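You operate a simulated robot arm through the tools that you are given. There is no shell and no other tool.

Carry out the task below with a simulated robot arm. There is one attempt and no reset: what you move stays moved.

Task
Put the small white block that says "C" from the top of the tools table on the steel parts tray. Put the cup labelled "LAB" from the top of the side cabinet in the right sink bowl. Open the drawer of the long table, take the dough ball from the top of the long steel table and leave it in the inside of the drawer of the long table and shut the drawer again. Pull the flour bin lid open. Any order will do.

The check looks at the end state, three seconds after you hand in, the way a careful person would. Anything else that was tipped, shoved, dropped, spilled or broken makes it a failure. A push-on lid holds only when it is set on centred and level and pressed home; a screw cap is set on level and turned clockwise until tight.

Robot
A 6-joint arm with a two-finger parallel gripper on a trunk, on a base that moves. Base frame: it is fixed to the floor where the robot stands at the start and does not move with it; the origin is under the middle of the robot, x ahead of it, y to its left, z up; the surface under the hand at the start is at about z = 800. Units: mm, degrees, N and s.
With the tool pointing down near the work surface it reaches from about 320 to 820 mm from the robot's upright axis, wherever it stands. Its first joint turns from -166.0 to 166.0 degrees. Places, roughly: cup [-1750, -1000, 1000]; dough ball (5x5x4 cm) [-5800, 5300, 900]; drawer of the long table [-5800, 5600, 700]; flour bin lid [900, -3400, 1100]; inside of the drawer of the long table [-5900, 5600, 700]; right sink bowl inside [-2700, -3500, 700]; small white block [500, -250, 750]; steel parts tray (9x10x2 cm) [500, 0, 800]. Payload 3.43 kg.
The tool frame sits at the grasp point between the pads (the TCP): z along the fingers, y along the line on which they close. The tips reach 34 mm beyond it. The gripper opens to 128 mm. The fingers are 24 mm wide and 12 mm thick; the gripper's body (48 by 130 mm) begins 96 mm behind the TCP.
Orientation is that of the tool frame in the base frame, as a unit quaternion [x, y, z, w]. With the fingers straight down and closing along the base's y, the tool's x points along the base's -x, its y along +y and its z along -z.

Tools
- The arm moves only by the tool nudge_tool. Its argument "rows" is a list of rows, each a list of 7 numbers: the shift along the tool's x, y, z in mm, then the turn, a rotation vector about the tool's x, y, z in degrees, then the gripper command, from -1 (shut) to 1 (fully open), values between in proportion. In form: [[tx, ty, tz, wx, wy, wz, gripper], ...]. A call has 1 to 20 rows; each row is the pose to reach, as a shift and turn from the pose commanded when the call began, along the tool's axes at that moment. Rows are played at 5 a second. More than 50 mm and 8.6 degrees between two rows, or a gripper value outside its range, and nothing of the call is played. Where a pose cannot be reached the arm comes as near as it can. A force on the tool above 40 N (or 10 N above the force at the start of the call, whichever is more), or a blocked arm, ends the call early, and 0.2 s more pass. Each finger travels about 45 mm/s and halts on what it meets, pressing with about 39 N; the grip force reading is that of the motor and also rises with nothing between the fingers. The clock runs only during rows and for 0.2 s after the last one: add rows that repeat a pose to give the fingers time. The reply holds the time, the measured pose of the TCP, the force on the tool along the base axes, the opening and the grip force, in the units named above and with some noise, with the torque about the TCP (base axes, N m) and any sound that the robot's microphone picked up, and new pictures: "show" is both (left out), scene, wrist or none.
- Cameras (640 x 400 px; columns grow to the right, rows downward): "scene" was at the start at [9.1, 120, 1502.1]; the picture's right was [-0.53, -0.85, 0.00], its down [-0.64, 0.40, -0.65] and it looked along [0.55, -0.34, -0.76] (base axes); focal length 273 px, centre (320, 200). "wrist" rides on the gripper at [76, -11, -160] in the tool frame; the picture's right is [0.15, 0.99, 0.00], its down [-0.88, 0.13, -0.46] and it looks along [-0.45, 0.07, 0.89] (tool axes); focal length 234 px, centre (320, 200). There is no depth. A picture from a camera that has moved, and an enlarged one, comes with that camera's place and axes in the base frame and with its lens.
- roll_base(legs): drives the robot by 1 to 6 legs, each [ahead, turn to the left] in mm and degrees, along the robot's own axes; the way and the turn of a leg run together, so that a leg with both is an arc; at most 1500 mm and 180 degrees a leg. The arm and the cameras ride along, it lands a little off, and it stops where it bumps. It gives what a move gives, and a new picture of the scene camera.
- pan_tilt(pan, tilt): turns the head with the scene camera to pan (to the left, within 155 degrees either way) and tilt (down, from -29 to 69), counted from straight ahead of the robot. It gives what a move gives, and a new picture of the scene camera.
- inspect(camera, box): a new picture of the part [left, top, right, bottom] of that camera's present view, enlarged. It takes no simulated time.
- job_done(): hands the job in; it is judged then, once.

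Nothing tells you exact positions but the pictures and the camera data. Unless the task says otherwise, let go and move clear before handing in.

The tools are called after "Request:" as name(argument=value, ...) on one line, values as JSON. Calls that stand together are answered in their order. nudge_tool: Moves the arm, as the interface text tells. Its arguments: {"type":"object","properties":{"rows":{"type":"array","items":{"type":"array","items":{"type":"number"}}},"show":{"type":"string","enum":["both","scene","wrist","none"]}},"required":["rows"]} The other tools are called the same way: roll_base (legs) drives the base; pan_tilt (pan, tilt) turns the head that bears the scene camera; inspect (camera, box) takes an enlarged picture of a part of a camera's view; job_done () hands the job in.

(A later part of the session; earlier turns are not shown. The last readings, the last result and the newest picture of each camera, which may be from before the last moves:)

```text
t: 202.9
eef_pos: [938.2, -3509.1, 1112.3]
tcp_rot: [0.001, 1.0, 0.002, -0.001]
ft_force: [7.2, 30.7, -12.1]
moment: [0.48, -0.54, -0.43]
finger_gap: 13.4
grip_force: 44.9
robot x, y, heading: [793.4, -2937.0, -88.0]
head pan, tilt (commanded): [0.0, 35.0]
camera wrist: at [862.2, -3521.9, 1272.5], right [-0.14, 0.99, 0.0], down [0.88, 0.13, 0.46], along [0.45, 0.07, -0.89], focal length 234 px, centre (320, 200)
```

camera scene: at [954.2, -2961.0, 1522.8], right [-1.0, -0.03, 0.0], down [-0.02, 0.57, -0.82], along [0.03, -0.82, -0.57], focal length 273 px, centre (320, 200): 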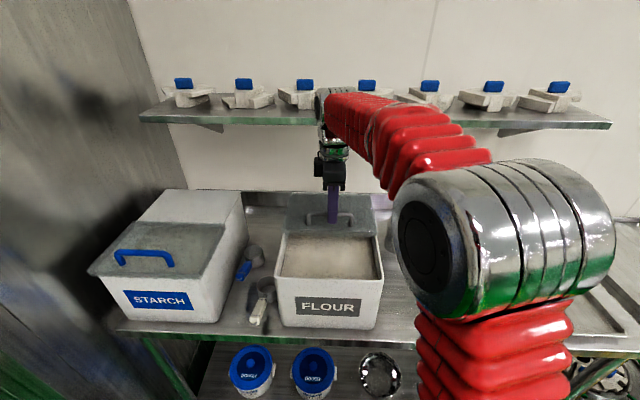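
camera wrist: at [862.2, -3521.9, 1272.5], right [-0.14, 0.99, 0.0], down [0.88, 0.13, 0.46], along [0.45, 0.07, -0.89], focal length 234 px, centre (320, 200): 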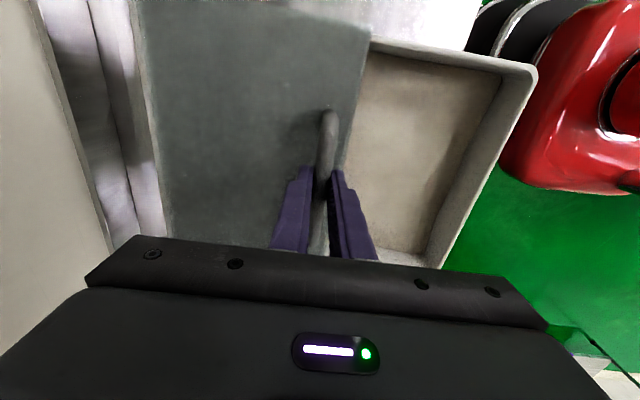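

The end stop is reached: the lid is fully open. I'll relieve the push, release and lift away.

Request:
nudge_tool(rows=[[0, 2, 0.8, 0, 0, 0, -1], [0, 2, 0.8, 0, 0, 0, -0.8], [0, 2, 0.8, 0, 0, 0, -0.5], [0, 2, 0.8, 0, 0, 0, -0.4], [0, 2, 0, 0, 0, 0, -0.4], [0, 2, -25, 0, 0, 0, -0.4], [0, 2, -60, 0, 0, 0, -0.4], [0, 10, -100, 0, 0, 0, -0.4], [0, 20, -130, 0, 0, 0, -0.4], [0, 20, -130, 0, 0, 0, -0.4]])

Request:
inspect(camera="scene", box=[250, 180, 410, 340])

```text
t: 205.1
eef_pos: [938.1, -3492.5, 1243.0]
tcp_rot: [0.001, 1.0, -0.001, 0.001]
ft_force: [0.0, -0.9, -0.4]
moment: [-0.02, 0.0, 0.03]
finger_gap: 38.3
grip_force: 0.1
robot x, y, heading: [791.1, -2937.8, -88.1]
head pan, tilt (commanded): [0.0, 35.0]
camera scene: at [954.0, -2960.8, 1522.9], right [-1.0, -0.03, 0.0], down [-0.02, 0.57, -0.82], along [0.03, -0.82, -0.57], focal length 273 px, centre (320, 200)
camera wrist: at [861.1, -3504.2, 1403.3], right [-0.14, 0.99, 0.0], down [0.88, 0.13, 0.46], along [0.45, 0.07, -0.89], focal length 234 px, centre (320, 200)
```

scene: 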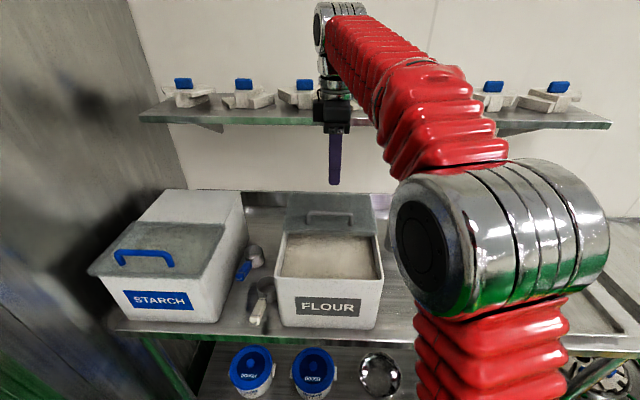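
wrist: 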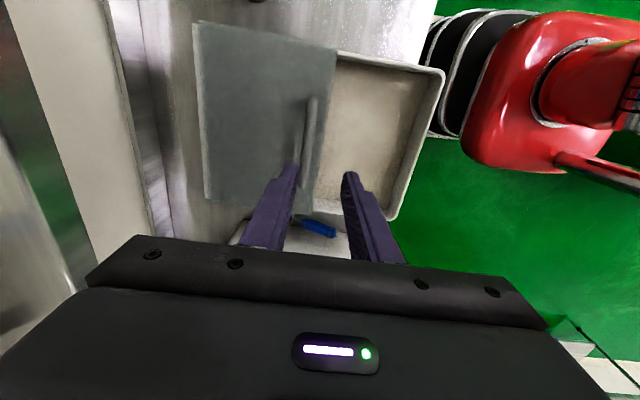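

```text
2.50 times, centred on (330, 260) of scene
camera zoom: at [954.0, -2960.8, 1522.9], right [-1.0, -0.03, 0.0], down [-0.02, 0.57, -0.82], along [0.03, -0.82, -0.57], focal length 682 px, centre (295, 50)
```

zoom: 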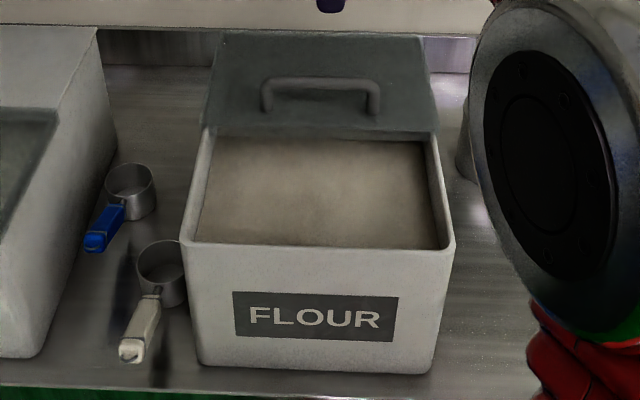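

The flour bin is fully open. Now I'll retract the arm, turning the tool back to its normal orientation.

Request:
nudge_tool(rows=[[0, 20, 0, 0, 0, 8, -0.4], [8, 40, 0, 0, 0, 16, -0.4], [16, 60, 0, 0, 0, 24, -0.4], [26, 80, 0, 0, 0, 32, -0.4], [36, 100, 0, 0, 0, 40, -0.4], [48, 120, 0, 0, 0, 48, -0.4], [60, 140, 0, 0, 0, 56, -0.4], [72, 155, 0, 0, 0, 64, -0.4], [84, 165, 0, 0, 0, 72, -0.4], [96, 175, 0, 0, 0, 80, -0.4], [104, 180, 0, 0, 0, 88, -0.4], [104, 180, 0, 0, 0, 88, -0.4]])

```text
t: 207.7
eef_pos: [834.7, -3310.0, 1243.6]
tcp_rot: [0.696, 0.718, 0.0, 0.0]
ft_force: [0.5, -0.7, 0.0]
moment: [0.03, 0.01, -0.03]
finger_gap: 38.4
grip_force: 0.1
robot x, y, heading: [790.6, -2939.0, -88.0]
head pan, tilt (commanded): [0.0, 35.0]
camera scene: at [954.0, -2960.5, 1522.9], right [-1.0, -0.03, 0.0], down [-0.02, 0.57, -0.82], along [0.03, -0.82, -0.57], focal length 273 px, centre (320, 200)
camera wrist: at [820.7, -3235.4, 1403.8], right [0.98, 0.18, 0.0], down [0.16, -0.88, 0.46], along [0.08, -0.45, -0.89], focal length 234 px, centre (320, 200)
```

scene: 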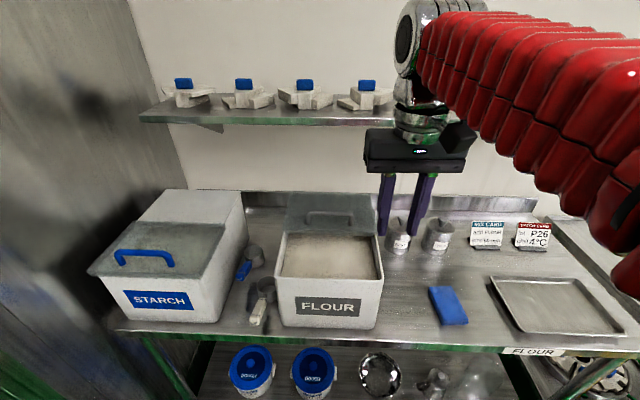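
wrist: 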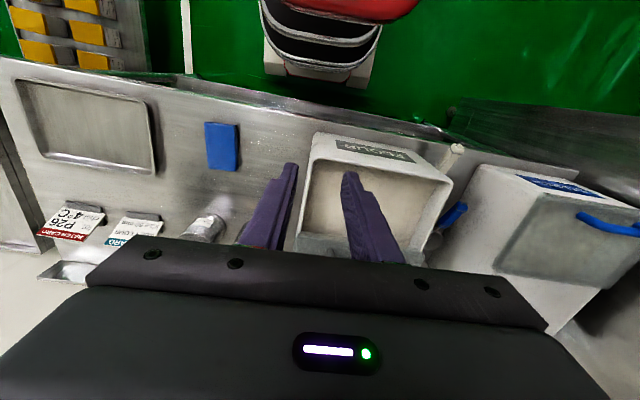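

Request:
roll_base(legs=[[-183, 0]])

Request:
nudge_tool(rows=[[10, -20, 20, 0, 0, 1.5, -0.4], [20, -45, 40, 0, 0, 1.5, -0.4], [20, -45, 60, 0, 0, 1.5, -0.4]], show="none")

Request:
roll_base(legs=[[0, 48]])

```text
t: 209.5
eef_pos: [830.3, -3128.6, 1243.3]
tcp_rot: [0.695, 0.719, 0.0, 0.0]
ft_force: [1.0, 0.7, 0.0]
moment: [0.01, 0.0, 0.0]
finger_gap: 38.5
grip_force: 0.2
robot x, y, heading: [785.1, -2756.7, -88.1]
head pan, tilt (commanded): [0.0, 35.0]
camera scene: at [947.9, -2779.3, 1522.9], right [-1.0, -0.04, 0.0], down [-0.02, 0.57, -0.82], along [0.03, -0.82, -0.57], focal length 273 px, centre (320, 200)
```

scene: 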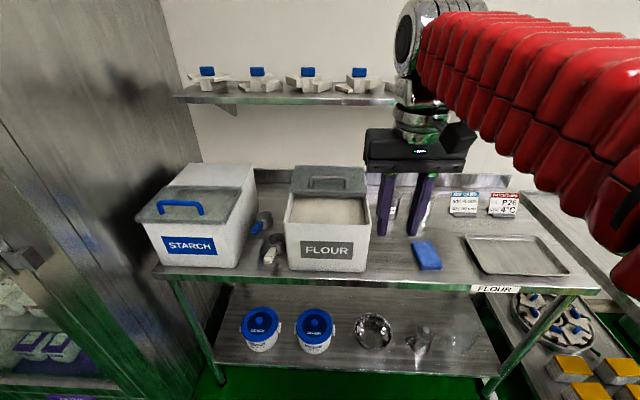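

```text
t: 210.3
eef_pos: [785.4, -3111.2, 1184.3]
tcp_rot: [0.704, 0.71, 0.0, 0.0]
ft_force: [1.0, -0.2, -0.3]
moment: [0.01, 0.02, 0.01]
finger_gap: 38.2
grip_force: 0.1
robot x, y, heading: [788.0, -2757.7, -88.0]
head pan, tilt (commanded): [0.0, 35.0]
```

```text
t: 213.8
eef_pos: [1046.0, -3000.2, 1184.4]
tcp_rot: [0.363, 0.932, 0.0, 0.0]
ft_force: [-0.1, -0.1, -0.1]
moment: [-0.02, 0.0, 0.01]
finger_gap: 38.3
grip_force: 0.2
robot x, y, heading: [776.2, -2765.5, -40.7]
head pan, tilt (commanded): [0.0, 35.0]
camera scene: at [905.1, -2667.5, 1522.9], right [-0.66, -0.76, 0.0], down [-0.43, 0.38, -0.82], along [0.62, -0.54, -0.57], focal length 273 px, centre (320, 200)
```

scene: 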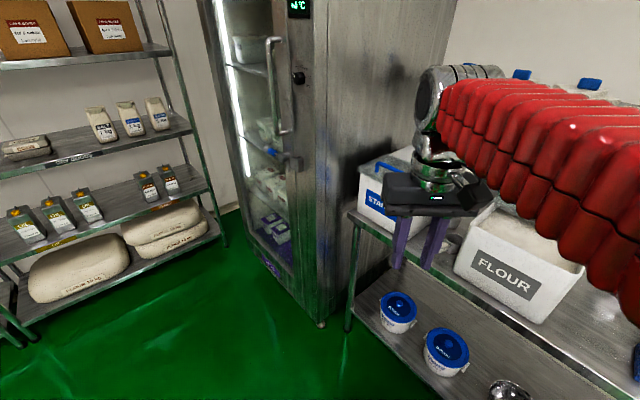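

Request:
roll_base(legs=[[-456, 0]])

Request:
pan_tilt(pan=100, tilt=55)

```text
t: 217.2
eef_pos: [696.2, -2700.8, 1185.3]
tcp_rot: [0.369, 0.93, 0.001, 0.0]
ft_force: [0.5, 0.0, -0.3]
moment: [0.03, -0.02, 0.01]
finger_gap: 38.4
grip_force: 0.1
robot x, y, heading: [435.1, -2463.5, -41.7]
head pan, tilt (commanded): [0.0, 35.0]
camera scene: at [560.8, -2365.6, 1522.9], right [-0.67, -0.75, 0.0], down [-0.43, 0.38, -0.82], along [0.61, -0.55, -0.57], focal length 273 px, centre (320, 200)
```

scene: 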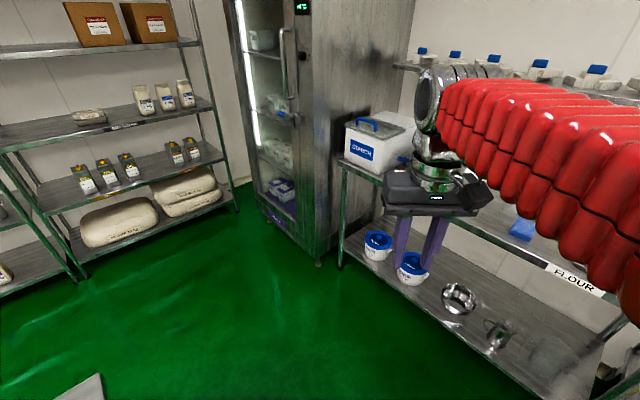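

```text
t: 219.0
eef_pos: [697.5, -2700.5, 1185.4]
tcp_rot: [0.369, 0.929, 0.0, 0.0]
ft_force: [0.4, 1.1, -0.3]
moment: [-0.04, 0.03, 0.01]
finger_gap: 38.2
grip_force: 0.0
robot x, y, heading: [431.1, -2463.2, -41.8]
head pan, tilt (commanded): [100.0, 55.0]
camera scene: at [533.0, -2245.7, 1494.7], right [0.85, -0.53, 0.0], down [-0.43, -0.7, -0.57], along [0.3, 0.49, -0.82], focal length 273 px, centre (320, 200)
```

scene: 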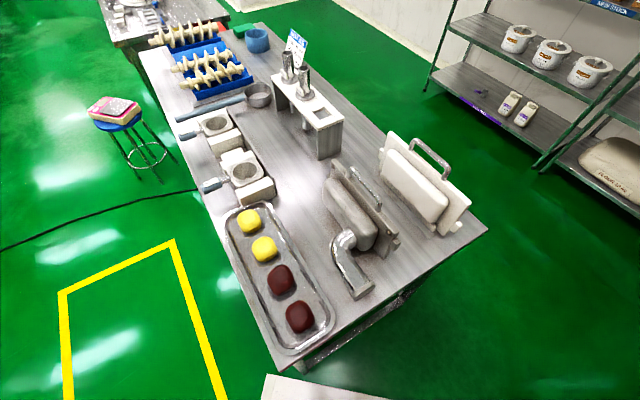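

Request:
roll_base(legs=[[0, 41.7]])

Request:
pan_tilt(pan=150, tilt=40)

```text
t: 222.2
eef_pos: [787.0, -2457.2, 1185.3]
tcp_rot: [0.005, 1.0, 0.0, 0.0]
ft_force: [0.3, -0.2, -0.7]
moment: [-0.01, 0.03, 0.04]
finger_gap: 38.4
grip_force: 0.0
robot x, y, heading: [434.4, -2474.6, 0.7]
head pan, tilt (commanded): [100.0, 55.0]
camera scene: at [359.4, -2250.1, 1494.6], right [0.98, 0.19, 0.0], down [0.15, -0.8, -0.57], along [-0.11, 0.56, -0.82], focal length 273 px, centre (320, 200)
```

scene: 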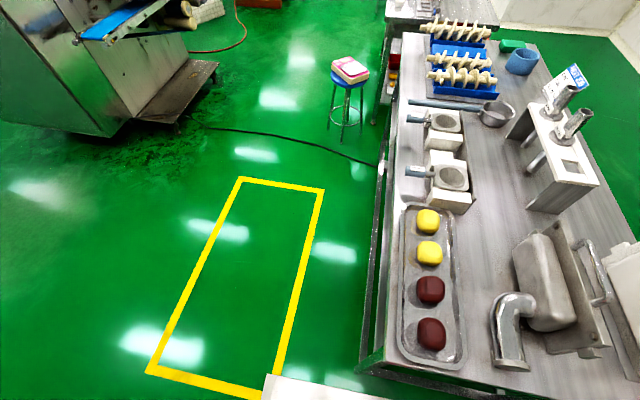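

```text
t: 223.4
eef_pos: [787.1, -2459.1, 1185.6]
tcp_rot: [0.004, 1.0, 0.0, 0.0]
ft_force: [0.1, -0.2, -0.4]
moment: [0.0, -0.01, -0.01]
finger_gap: 38.1
grip_force: 0.0
robot x, y, heading: [434.7, -2476.0, 0.9]
head pan, tilt (commanded): [150.0, 40.0]
camera scene: at [298.7, -2279.4, 1515.3], right [0.49, 0.87, 0.0], down [0.56, -0.31, -0.77], along [-0.67, 0.37, -0.64], focal length 273 px, centre (320, 200)
```

scene: 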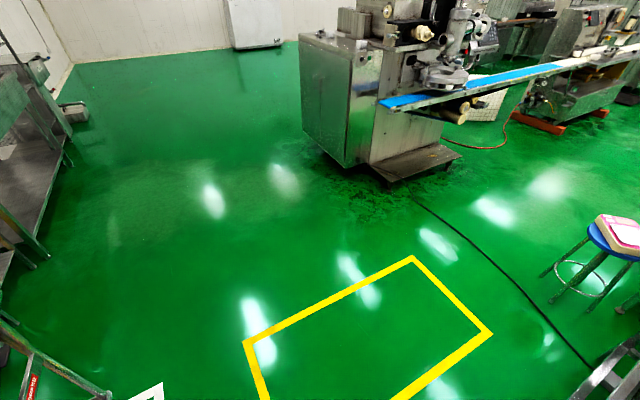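

Request:
roll_base(legs=[[-600, -1], [-650, 0]])

```text
t: 231.8
eef_pos: [-451.3, -2467.7, 1186.0]
tcp_rot: [0.011, 1.0, 0.001, -0.001]
ft_force: [0.1, -0.5, -0.7]
moment: [-0.01, 0.01, 0.01]
finger_gap: 38.5
grip_force: 0.1
robot x, y, heading: [-807.3, -2484.4, 0.1]
head pan, tilt (commanded): [150.0, 40.0]
camera scene: at [-937.0, -2282.9, 1515.3], right [0.5, 0.87, 0.0], down [0.56, -0.32, -0.77], along [-0.66, 0.38, -0.64], focal length 273 px, centre (320, 200)
```

scene: 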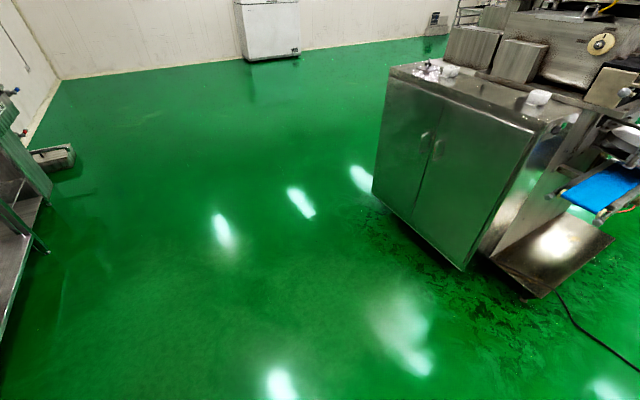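

Now on to the long table. I'll drive around the machine's far side, then look for the way.

Request:
roll_base(legs=[[0, 160.5], [1300, 0], [1300, 0]])

Request:
pan_tilt(pan=-60, tilt=15)

Request:
pan_tilt(pan=10, tilt=15)

```text
t: 257.8
eef_pos: [-3546.2, -1485.2, 1186.1]
tcp_rot: [0.984, -0.177, 0.0, 0.0]
ft_force: [-0.4, -0.4, 0.3]
moment: [0.01, -0.01, -0.01]
finger_gap: 38.5
grip_force: 0.0
robot x, y, heading: [-3204.3, -1587.3, 160.9]
head pan, tilt (commanded): [150.0, 40.0]
camera scene: at [-3141.5, -1819.7, 1515.3], right [-0.76, -0.65, 0.0], down [-0.42, 0.49, -0.77], along [0.5, -0.58, -0.64], focal length 273 px, centre (320, 200)
```

scene: 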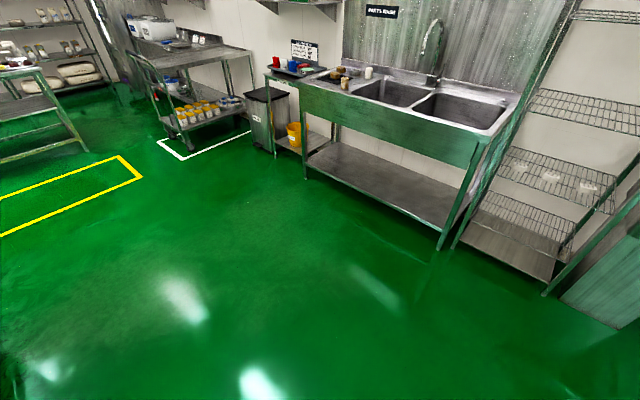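

```text
t: 260.9
eef_pos: [-3545.9, -1485.8, 1186.9]
tcp_rot: [0.984, -0.178, 0.0, 0.0]
ft_force: [-0.3, -0.1, -0.4]
moment: [-0.02, -0.03, 0.0]
finger_gap: 38.3
grip_force: 0.0
robot x, y, heading: [-3201.9, -1585.2, 160.9]
head pan, tilt (commanded): [-60.0, 15.0]
camera scene: at [-3214.7, -1663.7, 1554.9], right [0.98, 0.19, 0.0], down [0.05, -0.25, -0.97], along [-0.18, 0.95, -0.26], focal length 273 px, centre (320, 200)
```

scene: 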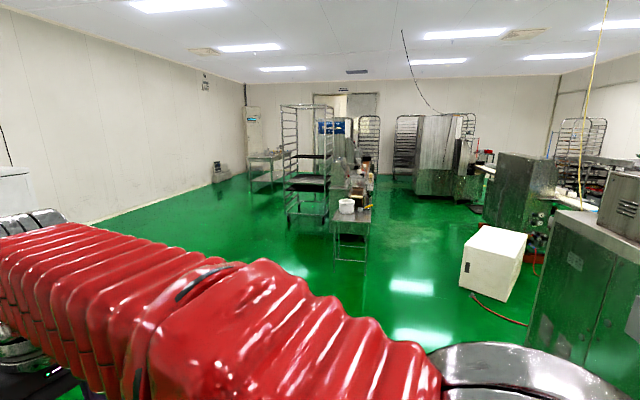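

```text
t: 262.3
eef_pos: [-3546.2, -1485.2, 1187.4]
tcp_rot: [0.984, -0.177, 0.0, 0.0]
ft_force: [0.1, -0.4, 0.1]
moment: [0.01, -0.01, 0.0]
finger_gap: 38.4
grip_force: 0.0
robot x, y, heading: [-3205.0, -1585.3, 160.7]
head pan, tilt (commanded): [10.0, 15.0]
camera scene: at [-3289.3, -1740.5, 1554.9], right [0.16, 0.99, 0.0], down [0.26, -0.04, -0.97], along [-0.95, 0.15, -0.26], focal length 273 px, centre (320, 200)
```

scene: 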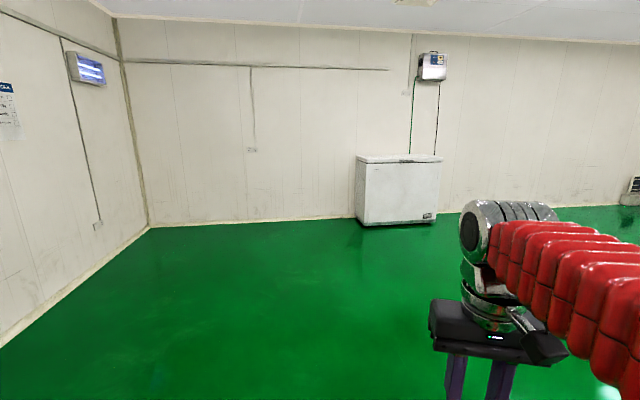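

Request:
pan_tilt(pan=-60, tilt=15)

Request:
inspect(camera="scene", box=[200, 90, 400, 270])

```text
t: 263.7
eef_pos: [-3545.5, -1485.7, 1186.8]
tcp_rot: [0.984, -0.178, 0.0, 0.0]
ft_force: [-0.4, -0.2, -0.9]
moment: [0.02, 0.01, 0.01]
finger_gap: 38.4
grip_force: 0.0
robot x, y, heading: [-3205.4, -1586.9, 160.9]
head pan, tilt (commanded): [-60.0, 15.0]
camera scene: at [-3214.7, -1663.7, 1554.9], right [0.98, 0.19, 0.0], down [0.05, -0.25, -0.97], along [-0.18, 0.95, -0.26], focal length 273 px, centre (320, 200)
```

scene: 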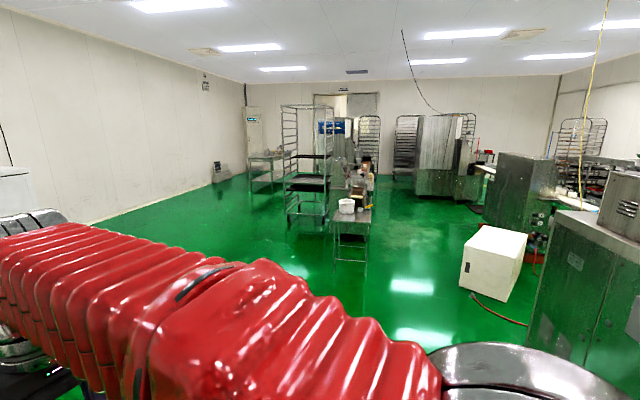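

```text
2.22 times, centred on (300, 180) of scene
camera zoom: at [-3214.7, -1663.7, 1554.9], right [0.98, 0.19, 0.0], down [0.05, -0.25, -0.97], along [-0.18, 0.95, -0.26], focal length 606 px, centre (364, 244)
```

zoom: 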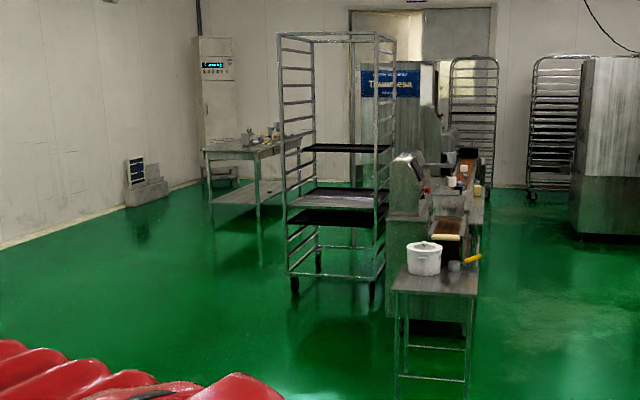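

The long table appears beyond a rack, along the left wall; its drawer should open toward +x. I'll drive on in stages.

Request:
roll_base(legs=[[0, -43.6], [1200, 0], [1200, 0], [900, 0]])

Request:
pan_tilt(pan=0, tilt=20)

```text
t: 287.6
eef_pos: [-4872.9, 1652.6, 1186.9]
tcp_rot: [0.848, -0.529, 0.0, -0.001]
ft_force: [0.2, -0.5, -0.5]
moment: [-0.02, 0.02, -0.04]
finger_gap: 38.3
grip_force: 0.1
robot x, y, heading: [-4697.4, 1348.4, 117.2]
head pan, tilt (commanded): [-60.0, 15.0]
camera scene: at [-4754.0, 1298.5, 1554.9], right [0.84, -0.54, 0.0], down [-0.14, -0.22, -0.97], along [0.52, 0.81, -0.26], focal length 273 px, centre (320, 200)
```

scene: 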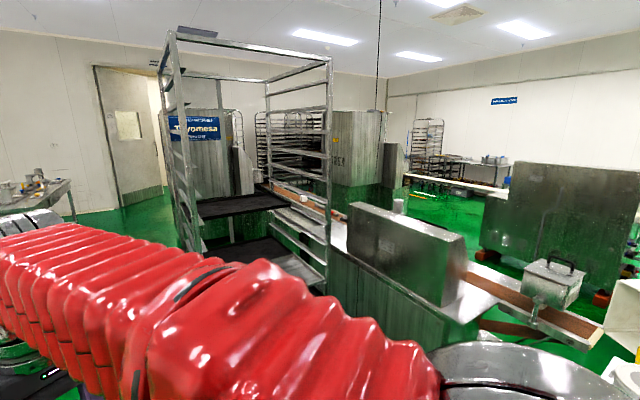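

```text
t: 288.9
eef_pos: [-4872.6, 1653.8, 1186.1]
tcp_rot: [0.848, -0.53, 0.001, 0.0]
ft_force: [-0.7, 0.3, 0.8]
moment: [0.01, 0.0, 0.01]
finger_gap: 38.3
grip_force: 0.0
robot x, y, heading: [-4696.1, 1344.1, 117.1]
head pan, tilt (commanded): [0.0, 20.0]
camera scene: at [-4847.1, 1303.0, 1546.7], right [0.89, 0.45, 0.0], down [0.16, -0.3, -0.94], along [-0.43, 0.84, -0.34], focal length 273 px, centre (320, 200)
```

scene: 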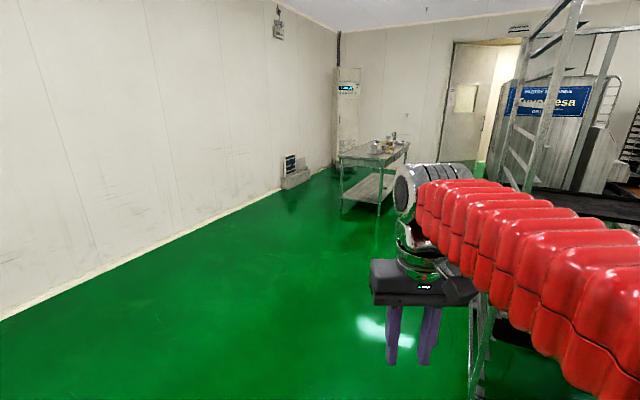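

Request:
roll_base(legs=[[0, -11.8], [1000, 0], [720, 0], [0, -15.3]])

Request:
pan_tilt(pan=20, tilt=25)

Request:
pan_tilt(pan=-50, tilt=25)

```text
t: 302.3
eef_pos: [-5158.1, 3356.4, 1186.9]
tcp_rot: [-0.7, 0.714, 0.0, 0.001]
ft_force: [0.3, -0.3, -0.3]
moment: [-0.01, -0.02, -0.01]
finger_gap: 38.4
grip_force: 0.1
robot x, y, heading: [-5147.0, 2998.3, 90.2]
head pan, tilt (commanded): [0.0, 20.0]
camera scene: at [-5301.0, 3031.6, 1546.7], right [1.0, 0.0, 0.0], down [0.0, -0.34, -0.94], along [0.0, 0.94, -0.34], focal length 273 px, centre (320, 200)
```

scene: 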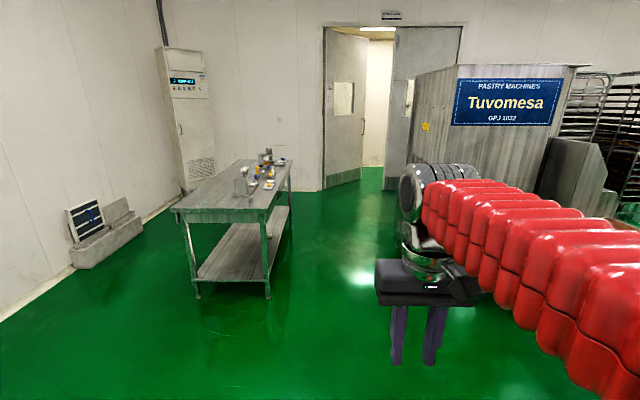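

```text
t: 303.1
eef_pos: [-5158.7, 3354.8, 1186.7]
tcp_rot: [-0.7, 0.714, 0.0, 0.0]
ft_force: [0.5, 0.3, 0.0]
moment: [0.04, 0.02, -0.01]
finger_gap: 38.5
grip_force: 0.1
robot x, y, heading: [-5147.3, 2999.1, 90.0]
head pan, tilt (commanded): [20.0, 25.0]
camera scene: at [-5332.5, 3025.0, 1538.7], right [0.94, 0.34, 0.0], down [0.15, -0.4, -0.91], along [-0.31, 0.85, -0.42], focal length 273 px, centre (320, 200)
```

scene: 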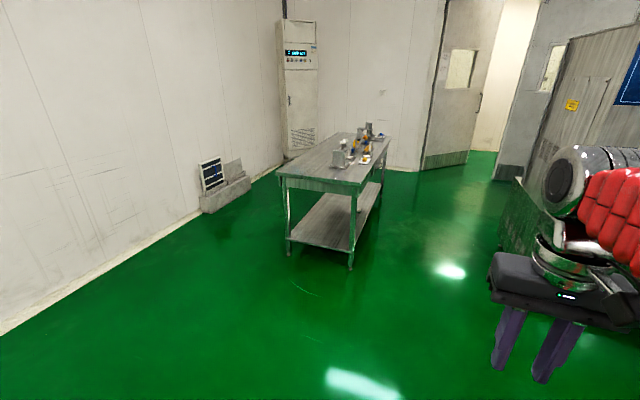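

```text
t: 304.5
eef_pos: [-5158.8, 3354.5, 1187.8]
tcp_rot: [-0.7, 0.714, 0.0, 0.0]
ft_force: [-0.3, 1.0, 0.3]
moment: [-0.03, -0.01, -0.01]
finger_gap: 38.3
grip_force: 0.1
robot x, y, heading: [-5145.6, 3000.5, 90.1]
head pan, tilt (commanded): [-50.0, 25.0]
camera scene: at [-5230.4, 2997.9, 1538.6], right [0.65, -0.76, 0.0], down [-0.32, -0.27, -0.91], along [0.69, 0.58, -0.42], focal length 273 px, centre (320, 200)
```

scene: 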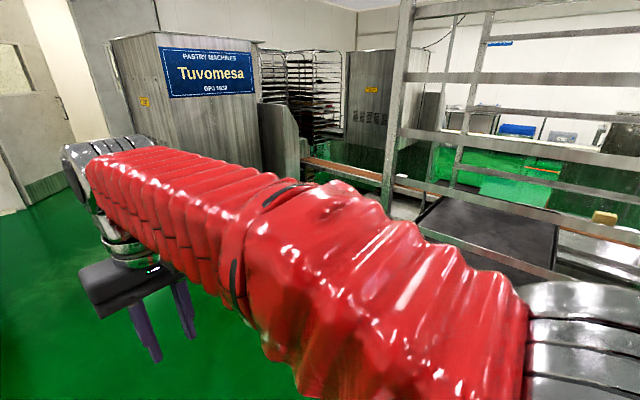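

The long table stands at x ≈ −6350…−5700, y ≥ 4800, with a machine cabinet to the right. I'll drive a bit closer and look at the drawer side.

Request:
roll_base(legs=[[1200, 0]])

Request:
pan_tilt(pan=25, tilt=30)

Request:
pan_tilt(pan=-60, tilt=40)

```text
t: 312.5
eef_pos: [-5170.6, 4564.8, 1188.0]
tcp_rot: [-0.703, 0.712, 0.0, 0.0]
ft_force: [-0.1, -0.4, -0.2]
moment: [0.02, 0.0, -0.03]
finger_gap: 38.5
grip_force: 0.1
robot x, y, heading: [-5154.5, 4205.1, 90.6]
head pan, tilt (commanded): [-50.0, 25.0]
camera scene: at [-5238.8, 4207.3, 1538.6], right [0.65, -0.76, 0.0], down [-0.32, -0.28, -0.91], along [0.69, 0.59, -0.42], focal length 273 px, centre (320, 200)
```

scene: 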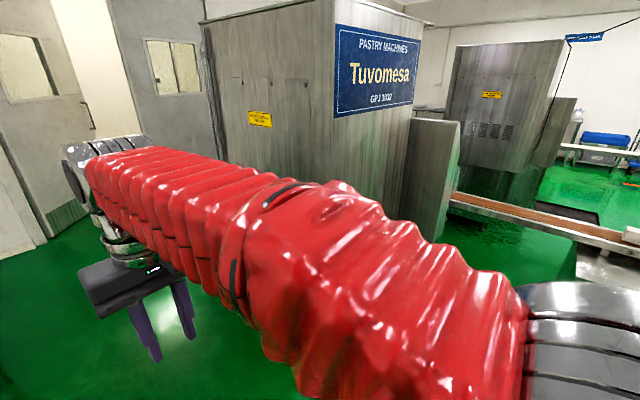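

```text
t: 314.0
eef_pos: [-5171.4, 4563.8, 1188.0]
tcp_rot: [-0.703, 0.711, 0.0, 0.0]
ft_force: [0.6, 0.4, 1.1]
moment: [-0.02, 0.0, 0.01]
finger_gap: 38.4
grip_force: 0.1
robot x, y, heading: [-5153.1, 4211.2, 90.6]
head pan, tilt (commanded): [25.0, 30.0]
camera scene: at [-5347.8, 4228.9, 1530.7], right [0.9, 0.43, 0.0], down [0.22, -0.45, -0.87], along [-0.37, 0.78, -0.5], focal length 273 px, centre (320, 200)
```

scene: 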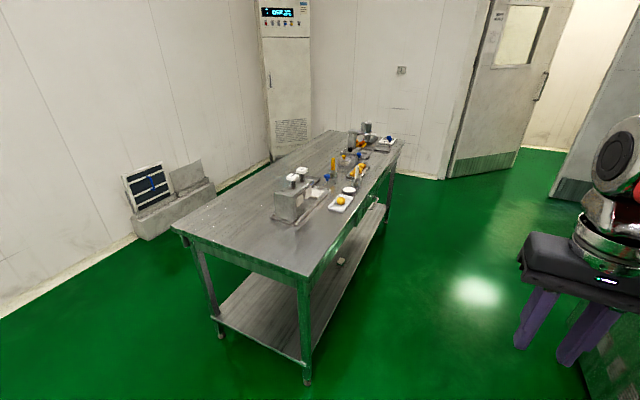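

```text
t: 315.6
eef_pos: [-5170.3, 4565.2, 1187.9]
tcp_rot: [-0.702, 0.712, 0.0, 0.0]
ft_force: [0.4, 0.2, 0.3]
moment: [-0.01, -0.01, 0.01]
finger_gap: 38.5
grip_force: 0.0
robot x, y, heading: [-5156.4, 4207.4, 90.6]
head pan, tilt (commanded): [-60.0, 40.0]
camera scene: at [-5235.6, 4190.7, 1515.3], right [0.51, -0.86, 0.0], down [-0.55, -0.33, -0.77], along [0.66, 0.39, -0.64], focal length 273 px, centre (320, 200)
```

scene: 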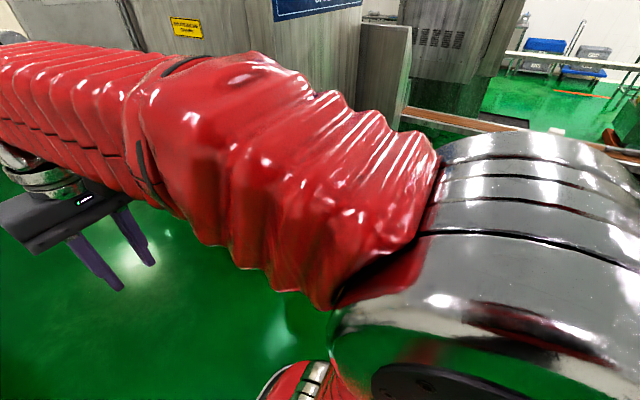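

Request:
pan_tilt(pan=25, tilt=25)

Request:
inspect(camera="scene", box=[250, 110, 430, 230])

Request:
inspect(camera="scene", box=[150, 120, 430, 400])

```text
t: 317.1
eef_pos: [-5170.4, 4563.8, 1187.8]
tcp_rot: [-0.703, 0.711, 0.001, 0.0]
ft_force: [-0.1, -0.2, -0.1]
moment: [-0.02, 0.01, 0.0]
finger_gap: 38.5
grip_force: 0.1
robot x, y, heading: [-5153.2, 4210.2, 90.6]
head pan, tilt (commanded): [25.0, 25.0]
camera scene: at [-5348.5, 4230.4, 1538.6], right [0.9, 0.43, 0.0], down [0.18, -0.38, -0.91], along [-0.39, 0.82, -0.42], focal length 273 px, centre (320, 200)
```

scene: 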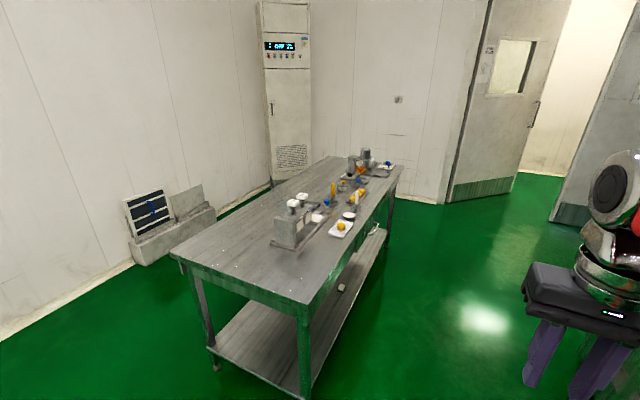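

```text
3.33 times, centred on (340, 170) of scene
camera zoom: at [-5348.5, 4230.4, 1538.6], right [0.9, 0.43, 0.0], down [0.18, -0.38, -0.91], along [-0.39, 0.82, -0.42], focal length 909 px, centre (253, 300)
```

zoom: 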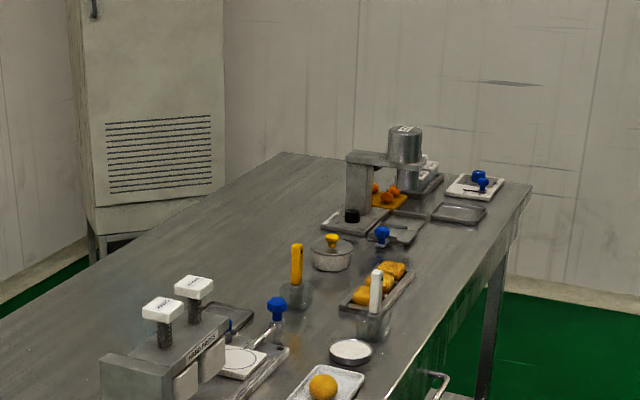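

```text
1.43 times, centred on (290, 260) of scene
camera zoom: at [-5348.5, 4230.4, 1538.6], right [0.9, 0.43, 0.0], down [0.18, -0.38, -0.91], along [-0.39, 0.82, -0.42], focal length 390 px, centre (363, 114)
```

zoom: 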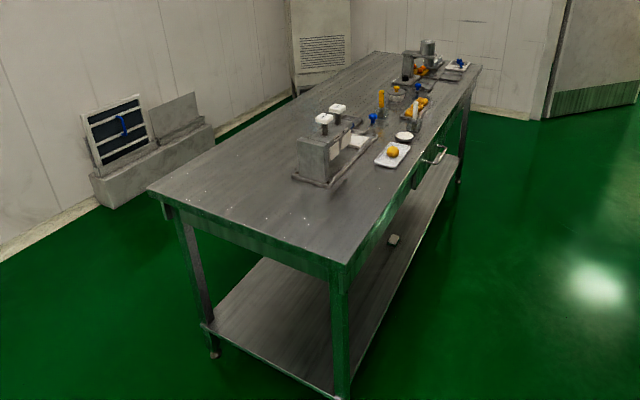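

I see the yellow-orange dough ball in a white dish near the table edge and a bow handle on the drawer's front (+x side). I'll drive alongside and turn to face the table, staying to the side of the drawer.

Request:
roll_base(legs=[[880, 0]])

Request:
pan_tilt(pan=60, tilt=40)

Request:
pan_tilt(pan=-90, tilt=40)

```text
t: 323.2
eef_pos: [-5170.8, 5461.1, 1188.3]
tcp_rot: [-0.699, 0.715, 0.0, 0.0]
ft_force: [0.3, 0.2, 1.3]
moment: [-0.03, 0.01, 0.04]
finger_gap: 38.5
grip_force: 0.1
robot x, y, heading: [-5155.8, 5103.2, 89.8]
head pan, tilt (commanded): [25.0, 25.0]
camera scene: at [-5352.6, 5128.7, 1538.6], right [0.91, 0.42, 0.0], down [0.18, -0.38, -0.91], along [-0.38, 0.82, -0.42], focal length 273 px, centre (320, 200)
```

scene: 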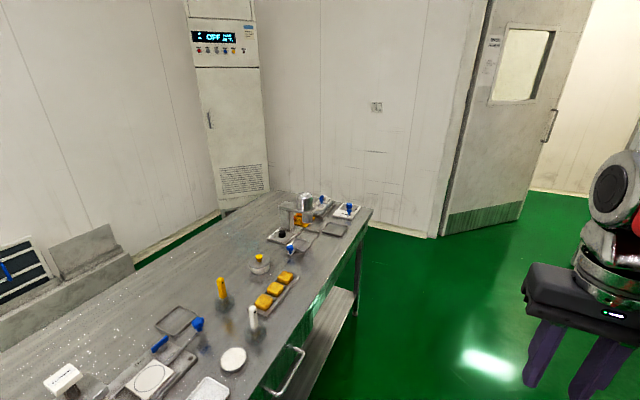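

```text
t: 324.2
eef_pos: [-5170.1, 5461.8, 1188.1]
tcp_rot: [-0.699, 0.715, 0.0, 0.001]
ft_force: [0.4, 0.5, -0.7]
moment: [-0.02, 0.01, 0.0]
finger_gap: 38.3
grip_force: 0.0
robot x, y, heading: [-5157.2, 5106.4, 89.9]
head pan, tilt (commanded): [60.0, 40.0]
camera scene: at [-5387.3, 5087.8, 1515.4], right [0.5, 0.87, 0.0], down [0.56, -0.32, -0.77], along [-0.66, 0.38, -0.64], focal length 273 px, centre (320, 200)
```

scene: 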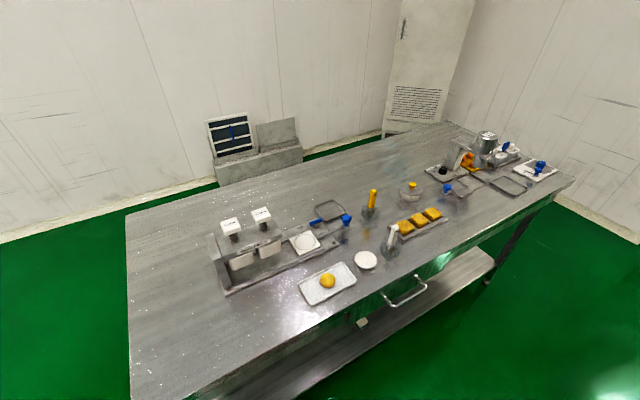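

```text
t: 326.6
eef_pos: [-5169.7, 5461.3, 1187.8]
tcp_rot: [-0.7, 0.714, 0.0, 0.0]
ft_force: [0.4, -0.3, 1.2]
moment: [0.01, 0.03, 0.03]
finger_gap: 38.1
grip_force: 0.0
robot x, y, heading: [-5155.0, 5103.4, 90.2]
head pan, tilt (commanded): [-90.0, 40.0]
camera scene: at [-5228.7, 5045.1, 1515.3], right [0.0, -1.0, 0.0], down [-0.64, 0.0, -0.77], along [0.77, 0.0, -0.64], focal length 273 px, centre (320, 200)
```

scene: 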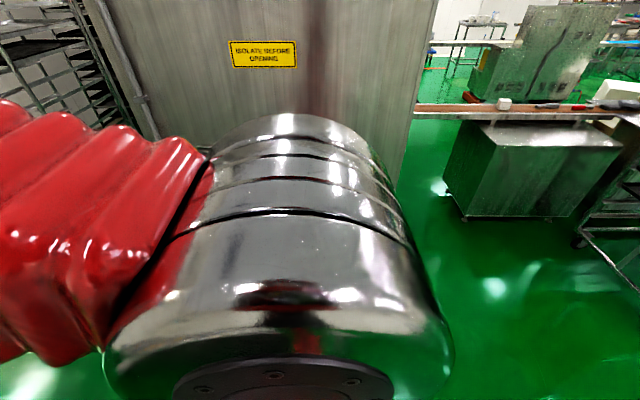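

Request:
roll_base(legs=[[0, 90]])

Request:
pan_tilt(pan=-25, tilt=45)

```text
t: 332.4
eef_pos: [-5513.7, 5106.2, 1188.2]
tcp_rot: [1.0, -0.028, 0.001, 0.0]
ft_force: [0.6, 0.1, -1.1]
moment: [0.0, -0.01, -0.03]
finger_gap: 38.2
grip_force: 0.0
robot x, y, heading: [-5157.2, 5132.0, 177.9]
head pan, tilt (commanded): [-90.0, 40.0]
camera scene: at [-5099.0, 5054.3, 1515.3], right [1.0, -0.04, 0.0], down [-0.02, -0.64, -0.77], along [0.03, 0.77, -0.64], focal length 273 px, centre (320, 200)
```

scene: 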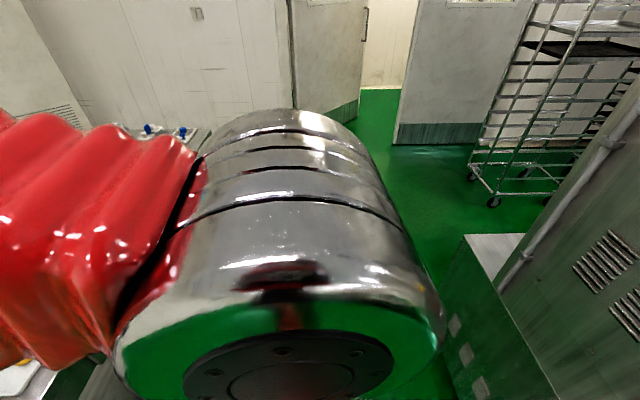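

```text
t: 333.8
eef_pos: [-5515.4, 5107.4, 1188.2]
tcp_rot: [1.0, -0.03, 0.0, 0.001]
ft_force: [0.0, -0.9, -0.8]
moment: [0.0, 0.0, -0.02]
finger_gap: 38.2
grip_force: 0.0
robot x, y, heading: [-5159.4, 5127.0, 177.9]
head pan, tilt (commanded): [-25.0, 45.0]
camera scene: at [-5174.6, 5006.5, 1508.1], right [0.46, 0.89, 0.0], down [0.63, -0.32, -0.71], along [-0.63, 0.32, -0.71], focal length 273 px, centre (320, 200)
```

scene: 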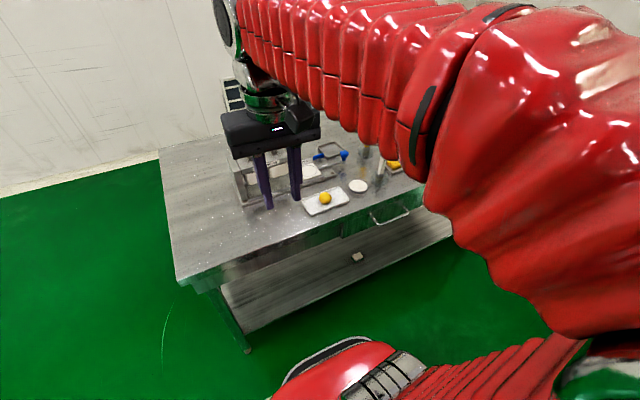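

Request:
nudge_tool(rows=[[0, -45, 0, 0, 0, 0, -0.4], [0, -90, 0, 0, 0, 0, -0.4], [0, -135, 0, 0, 0, 0, -0.4], [0, -180, 0, 0, 0, 0, -0.4], [0, -225, 0, 0, 0, 0, -0.4], [0, -260, 0, 0, 0, 0, -0.4], [0, -260, 0, 0, 0, 0, -0.4]])

```text
t: 335.4
eef_pos: [-5498.4, 5366.4, 1189.5]
tcp_rot: [1.0, -0.028, 0.001, -0.001]
ft_force: [0.6, -0.2, -1.4]
moment: [-0.05, 0.01, 0.0]
finger_gap: 38.7
grip_force: 0.0
robot x, y, heading: [-5157.1, 5126.0, 177.5]
head pan, tilt (commanded): [-25.0, 45.0]
camera scene: at [-5174.7, 5006.5, 1508.1], right [0.46, 0.89, 0.0], down [0.63, -0.32, -0.71], along [-0.63, 0.32, -0.71], focal length 273 px, centre (320, 200)
camera wrist: at [-5423.2, 5372.6, 1350.0], right [0.09, -1.0, 0.0], down [-0.89, -0.08, 0.46], along [-0.45, -0.04, -0.89], focal length 234 px, centre (320, 200)
```

scene: 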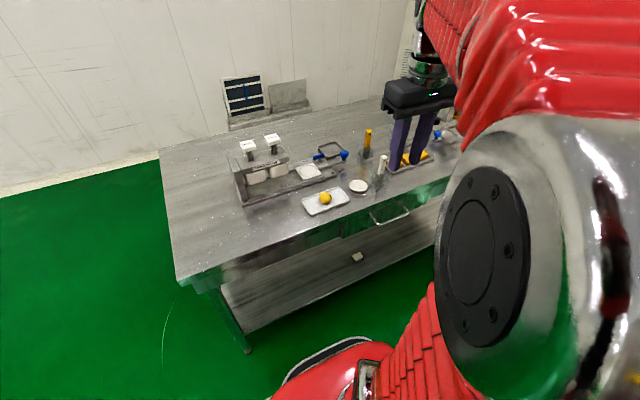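
wrist: 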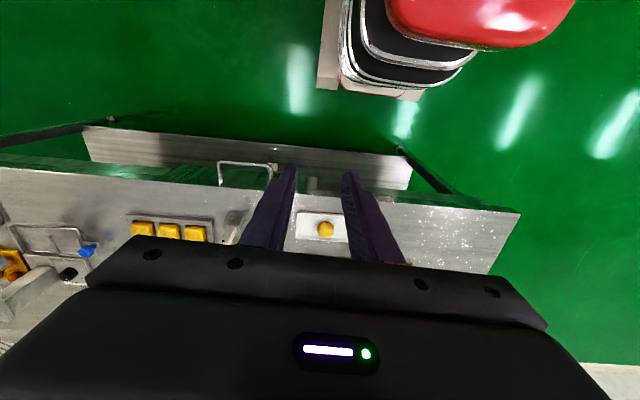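

Request:
inspect(camera="wrist", box=[170, 130, 430, 260])

Request:
inspect(camera="scene", box=[280, 150, 450, 270])

```text
2.46 times, centred on (300, 195) of wrist
camera zoom: at [-5423.2, 5372.6, 1350.0], right [0.09, -1.0, 0.0], down [-0.89, -0.08, 0.46], along [-0.45, -0.04, -0.89], focal length 576 px, centre (369, 212)
```

zoom: 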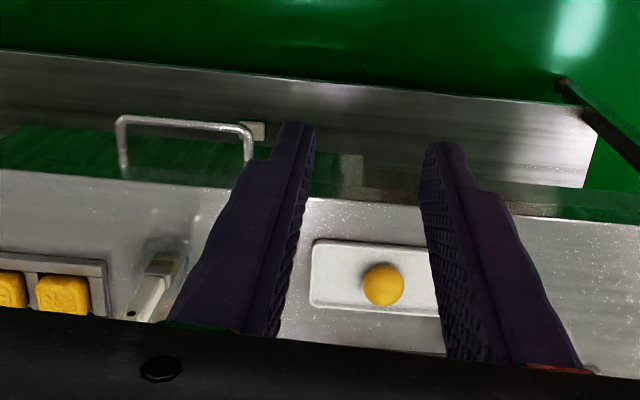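

```text
3.33 times, centred on (365, 210) of scene
camera zoom: at [-5174.7, 5006.5, 1508.1], right [0.46, 0.89, 0.0], down [0.63, -0.32, -0.71], along [-0.63, 0.32, -0.71], focal length 909 px, centre (170, 167)
```

zoom: 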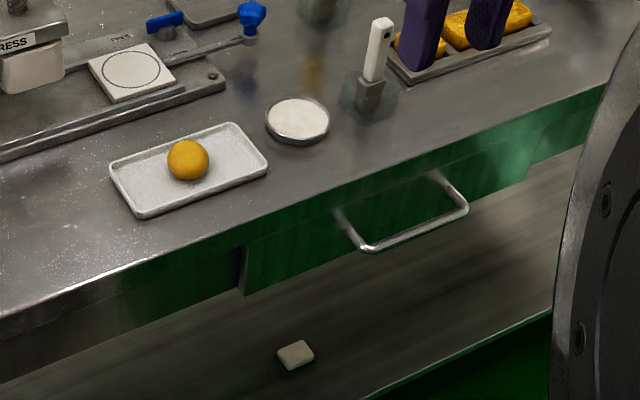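

The handle bar runs along y at about [-5633, 5546, 764], 55 mm off the drawer front. I'll rotate the tool 90° so that the fingers close across the bar and then tilt it 45° to stay clear of the table edge.

Request:
nudge_tool(rows=[[-1, -16, 5, 0, 0, -8.4, -0.4], [-2, -32, 15, 0, 0, -16.9, -0.4], [-3, -48, 25, 0, 0, -25.4, -0.4], [-4, -64, 35, 0, 0, -33.9, -0.4], [-5, -80, 50, 0, 0, -42.4, -0.4], [-6, -96, 65, 0, 0, -50.8, -0.4], [-7, -112, 80, 0, 0, -59.3, -0.4], [-8, -128, 95, 0, 0, -67.8, -0.4], [-9, -144, 110, 0, 0, -76.3, -0.4], [-10, -162, 125, 0, 0, -84.7, -0.4], [-12, -180, 140, 0, 0, -93.2, -0.4], [-12, -180, 140, 0, 0, -93.2, -0.4]])

```text
t: 338.0
eef_pos: [-5502.4, 5545.8, 1048.9]
tcp_rot: [0.707, 0.707, 0.0, -0.001]
ft_force: [0.0, -0.3, -0.5]
moment: [0.0, 0.01, -0.01]
finger_gap: 38.2
grip_force: 0.0
robot x, y, heading: [-5160.2, 5132.7, 178.0]
head pan, tilt (commanded): [-25.0, 45.0]
camera scene: at [-5174.8, 5006.5, 1508.1], right [0.46, 0.89, 0.0], down [0.63, -0.32, -0.71], along [-0.63, 0.32, -0.71], focal length 273 px, centre (320, 200)
camera wrist: at [-5513.5, 5620.6, 1209.4], right [0.99, 0.15, 0.0], down [0.13, -0.88, 0.45], along [0.07, -0.45, -0.89], focal length 234 px, centre (320, 200)
```

scene: 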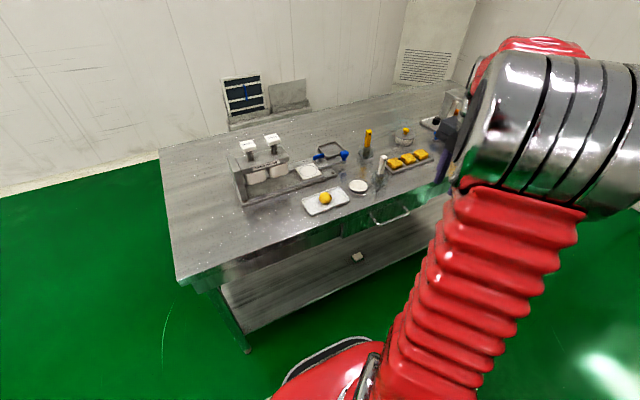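
wrist: 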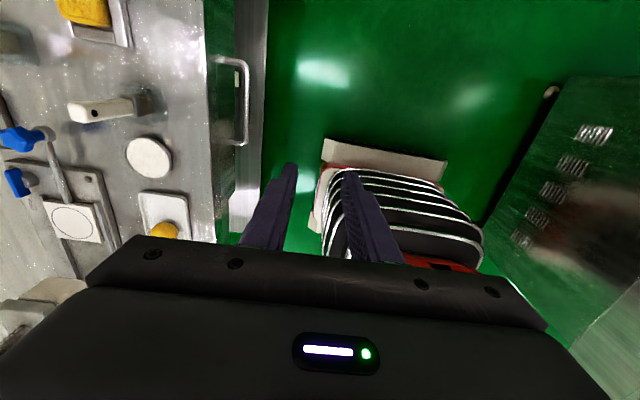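

Request:
inspect(camera="wrist", box=[130, 30, 300, 250])

```text
1.82 times, centred on (215, 140) of wrist
camera zoom: at [-5513.5, 5620.6, 1209.4], right [0.99, 0.15, 0.0], down [0.13, -0.88, 0.45], along [0.07, -0.45, -0.89], focal length 426 px, centre (511, 309)
```

zoom: 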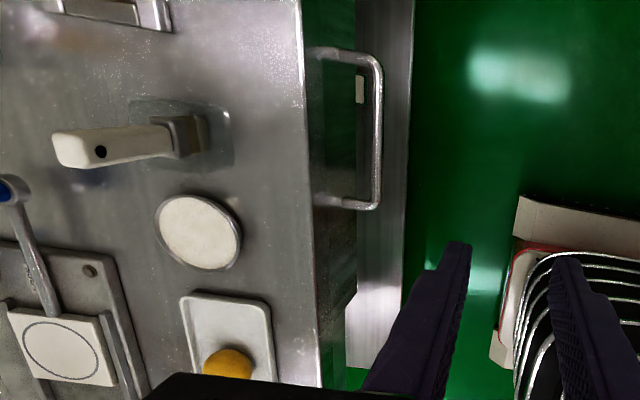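

Request:
nudge_tool(rows=[[1, -5, 20, 7.5, 0, 0, -0.35], [2, -10, 40, 15, 0, 0, -0.35], [3, -15, 60, 22.5, 0, 0, -0.35], [5, -20, 80, 30, 0, 0, -0.35], [6, -24, 105, 37.5, 0, 0, -0.35], [7, -28, 129, 45, 0, 0, -0.35], [7, -28, 129, 45, 0, 0, -0.35]])

```text
t: 339.6
eef_pos: [-5567.6, 5545.3, 998.2]
tcp_rot: [0.69, 0.667, -0.2, -0.199]
ft_force: [0.4, 0.3, -1.0]
moment: [0.04, 0.0, 0.01]
finger_gap: 41.5
grip_force: 0.2
out of reach, approached as far as the arm can: row 4, 5, 6, 7
robot x, y, heading: [-5162.1, 5132.2, 177.8]
head pan, tilt (commanded): [-25.0, 45.0]
camera scene: at [-5174.7, 5006.5, 1508.1], right [0.46, 0.89, 0.0], down [0.63, -0.32, -0.71], along [-0.63, 0.32, -0.71], focal length 273 px, centre (320, 200)
camera wrist: at [-5489.5, 5618.6, 1138.6], right [0.84, 0.11, -0.53], down [0.33, -0.89, 0.32], along [-0.44, -0.45, -0.78], focal length 234 px, centre (320, 200)
```

scene: 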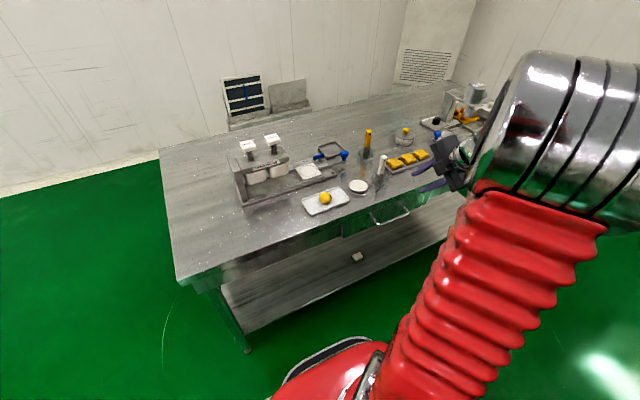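
wrist: 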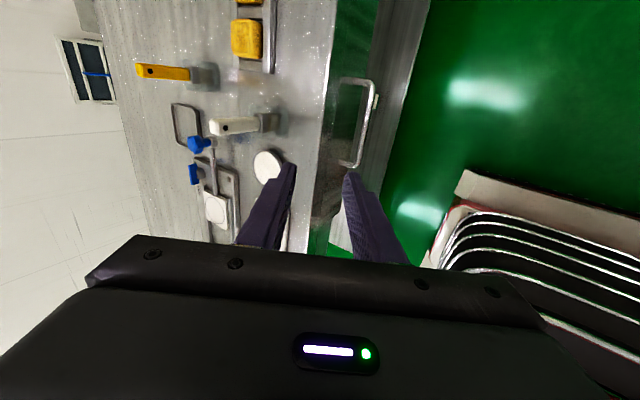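

The full 45° tilt is out of reach here; about 22° is enough to clear the table edge. I'll go back to a smaller tilt and check.

Request:
nudge_tool(rows=[[0, 0, -20, -8, 0, 0, -0.35], [0, 0, -40, -16, 0, 0, -0.35], [0, 0, -60, -23, 0, 0, -0.35], [0, 0, -60, -23, 0, 0, -0.35]], show="none")

```text
t: 340.6
eef_pos: [-5534.1, 5545.8, 1051.6]
tcp_rot: [0.716, 0.693, -0.061, -0.056]
ft_force: [0.1, 0.4, 0.3]
moment: [-0.01, 0.01, -0.03]
finger_gap: 41.7
grip_force: 0.0
robot x, y, heading: [-5160.5, 5128.6, 178.0]
head pan, tilt (commanded): [-25.0, 45.0]
```

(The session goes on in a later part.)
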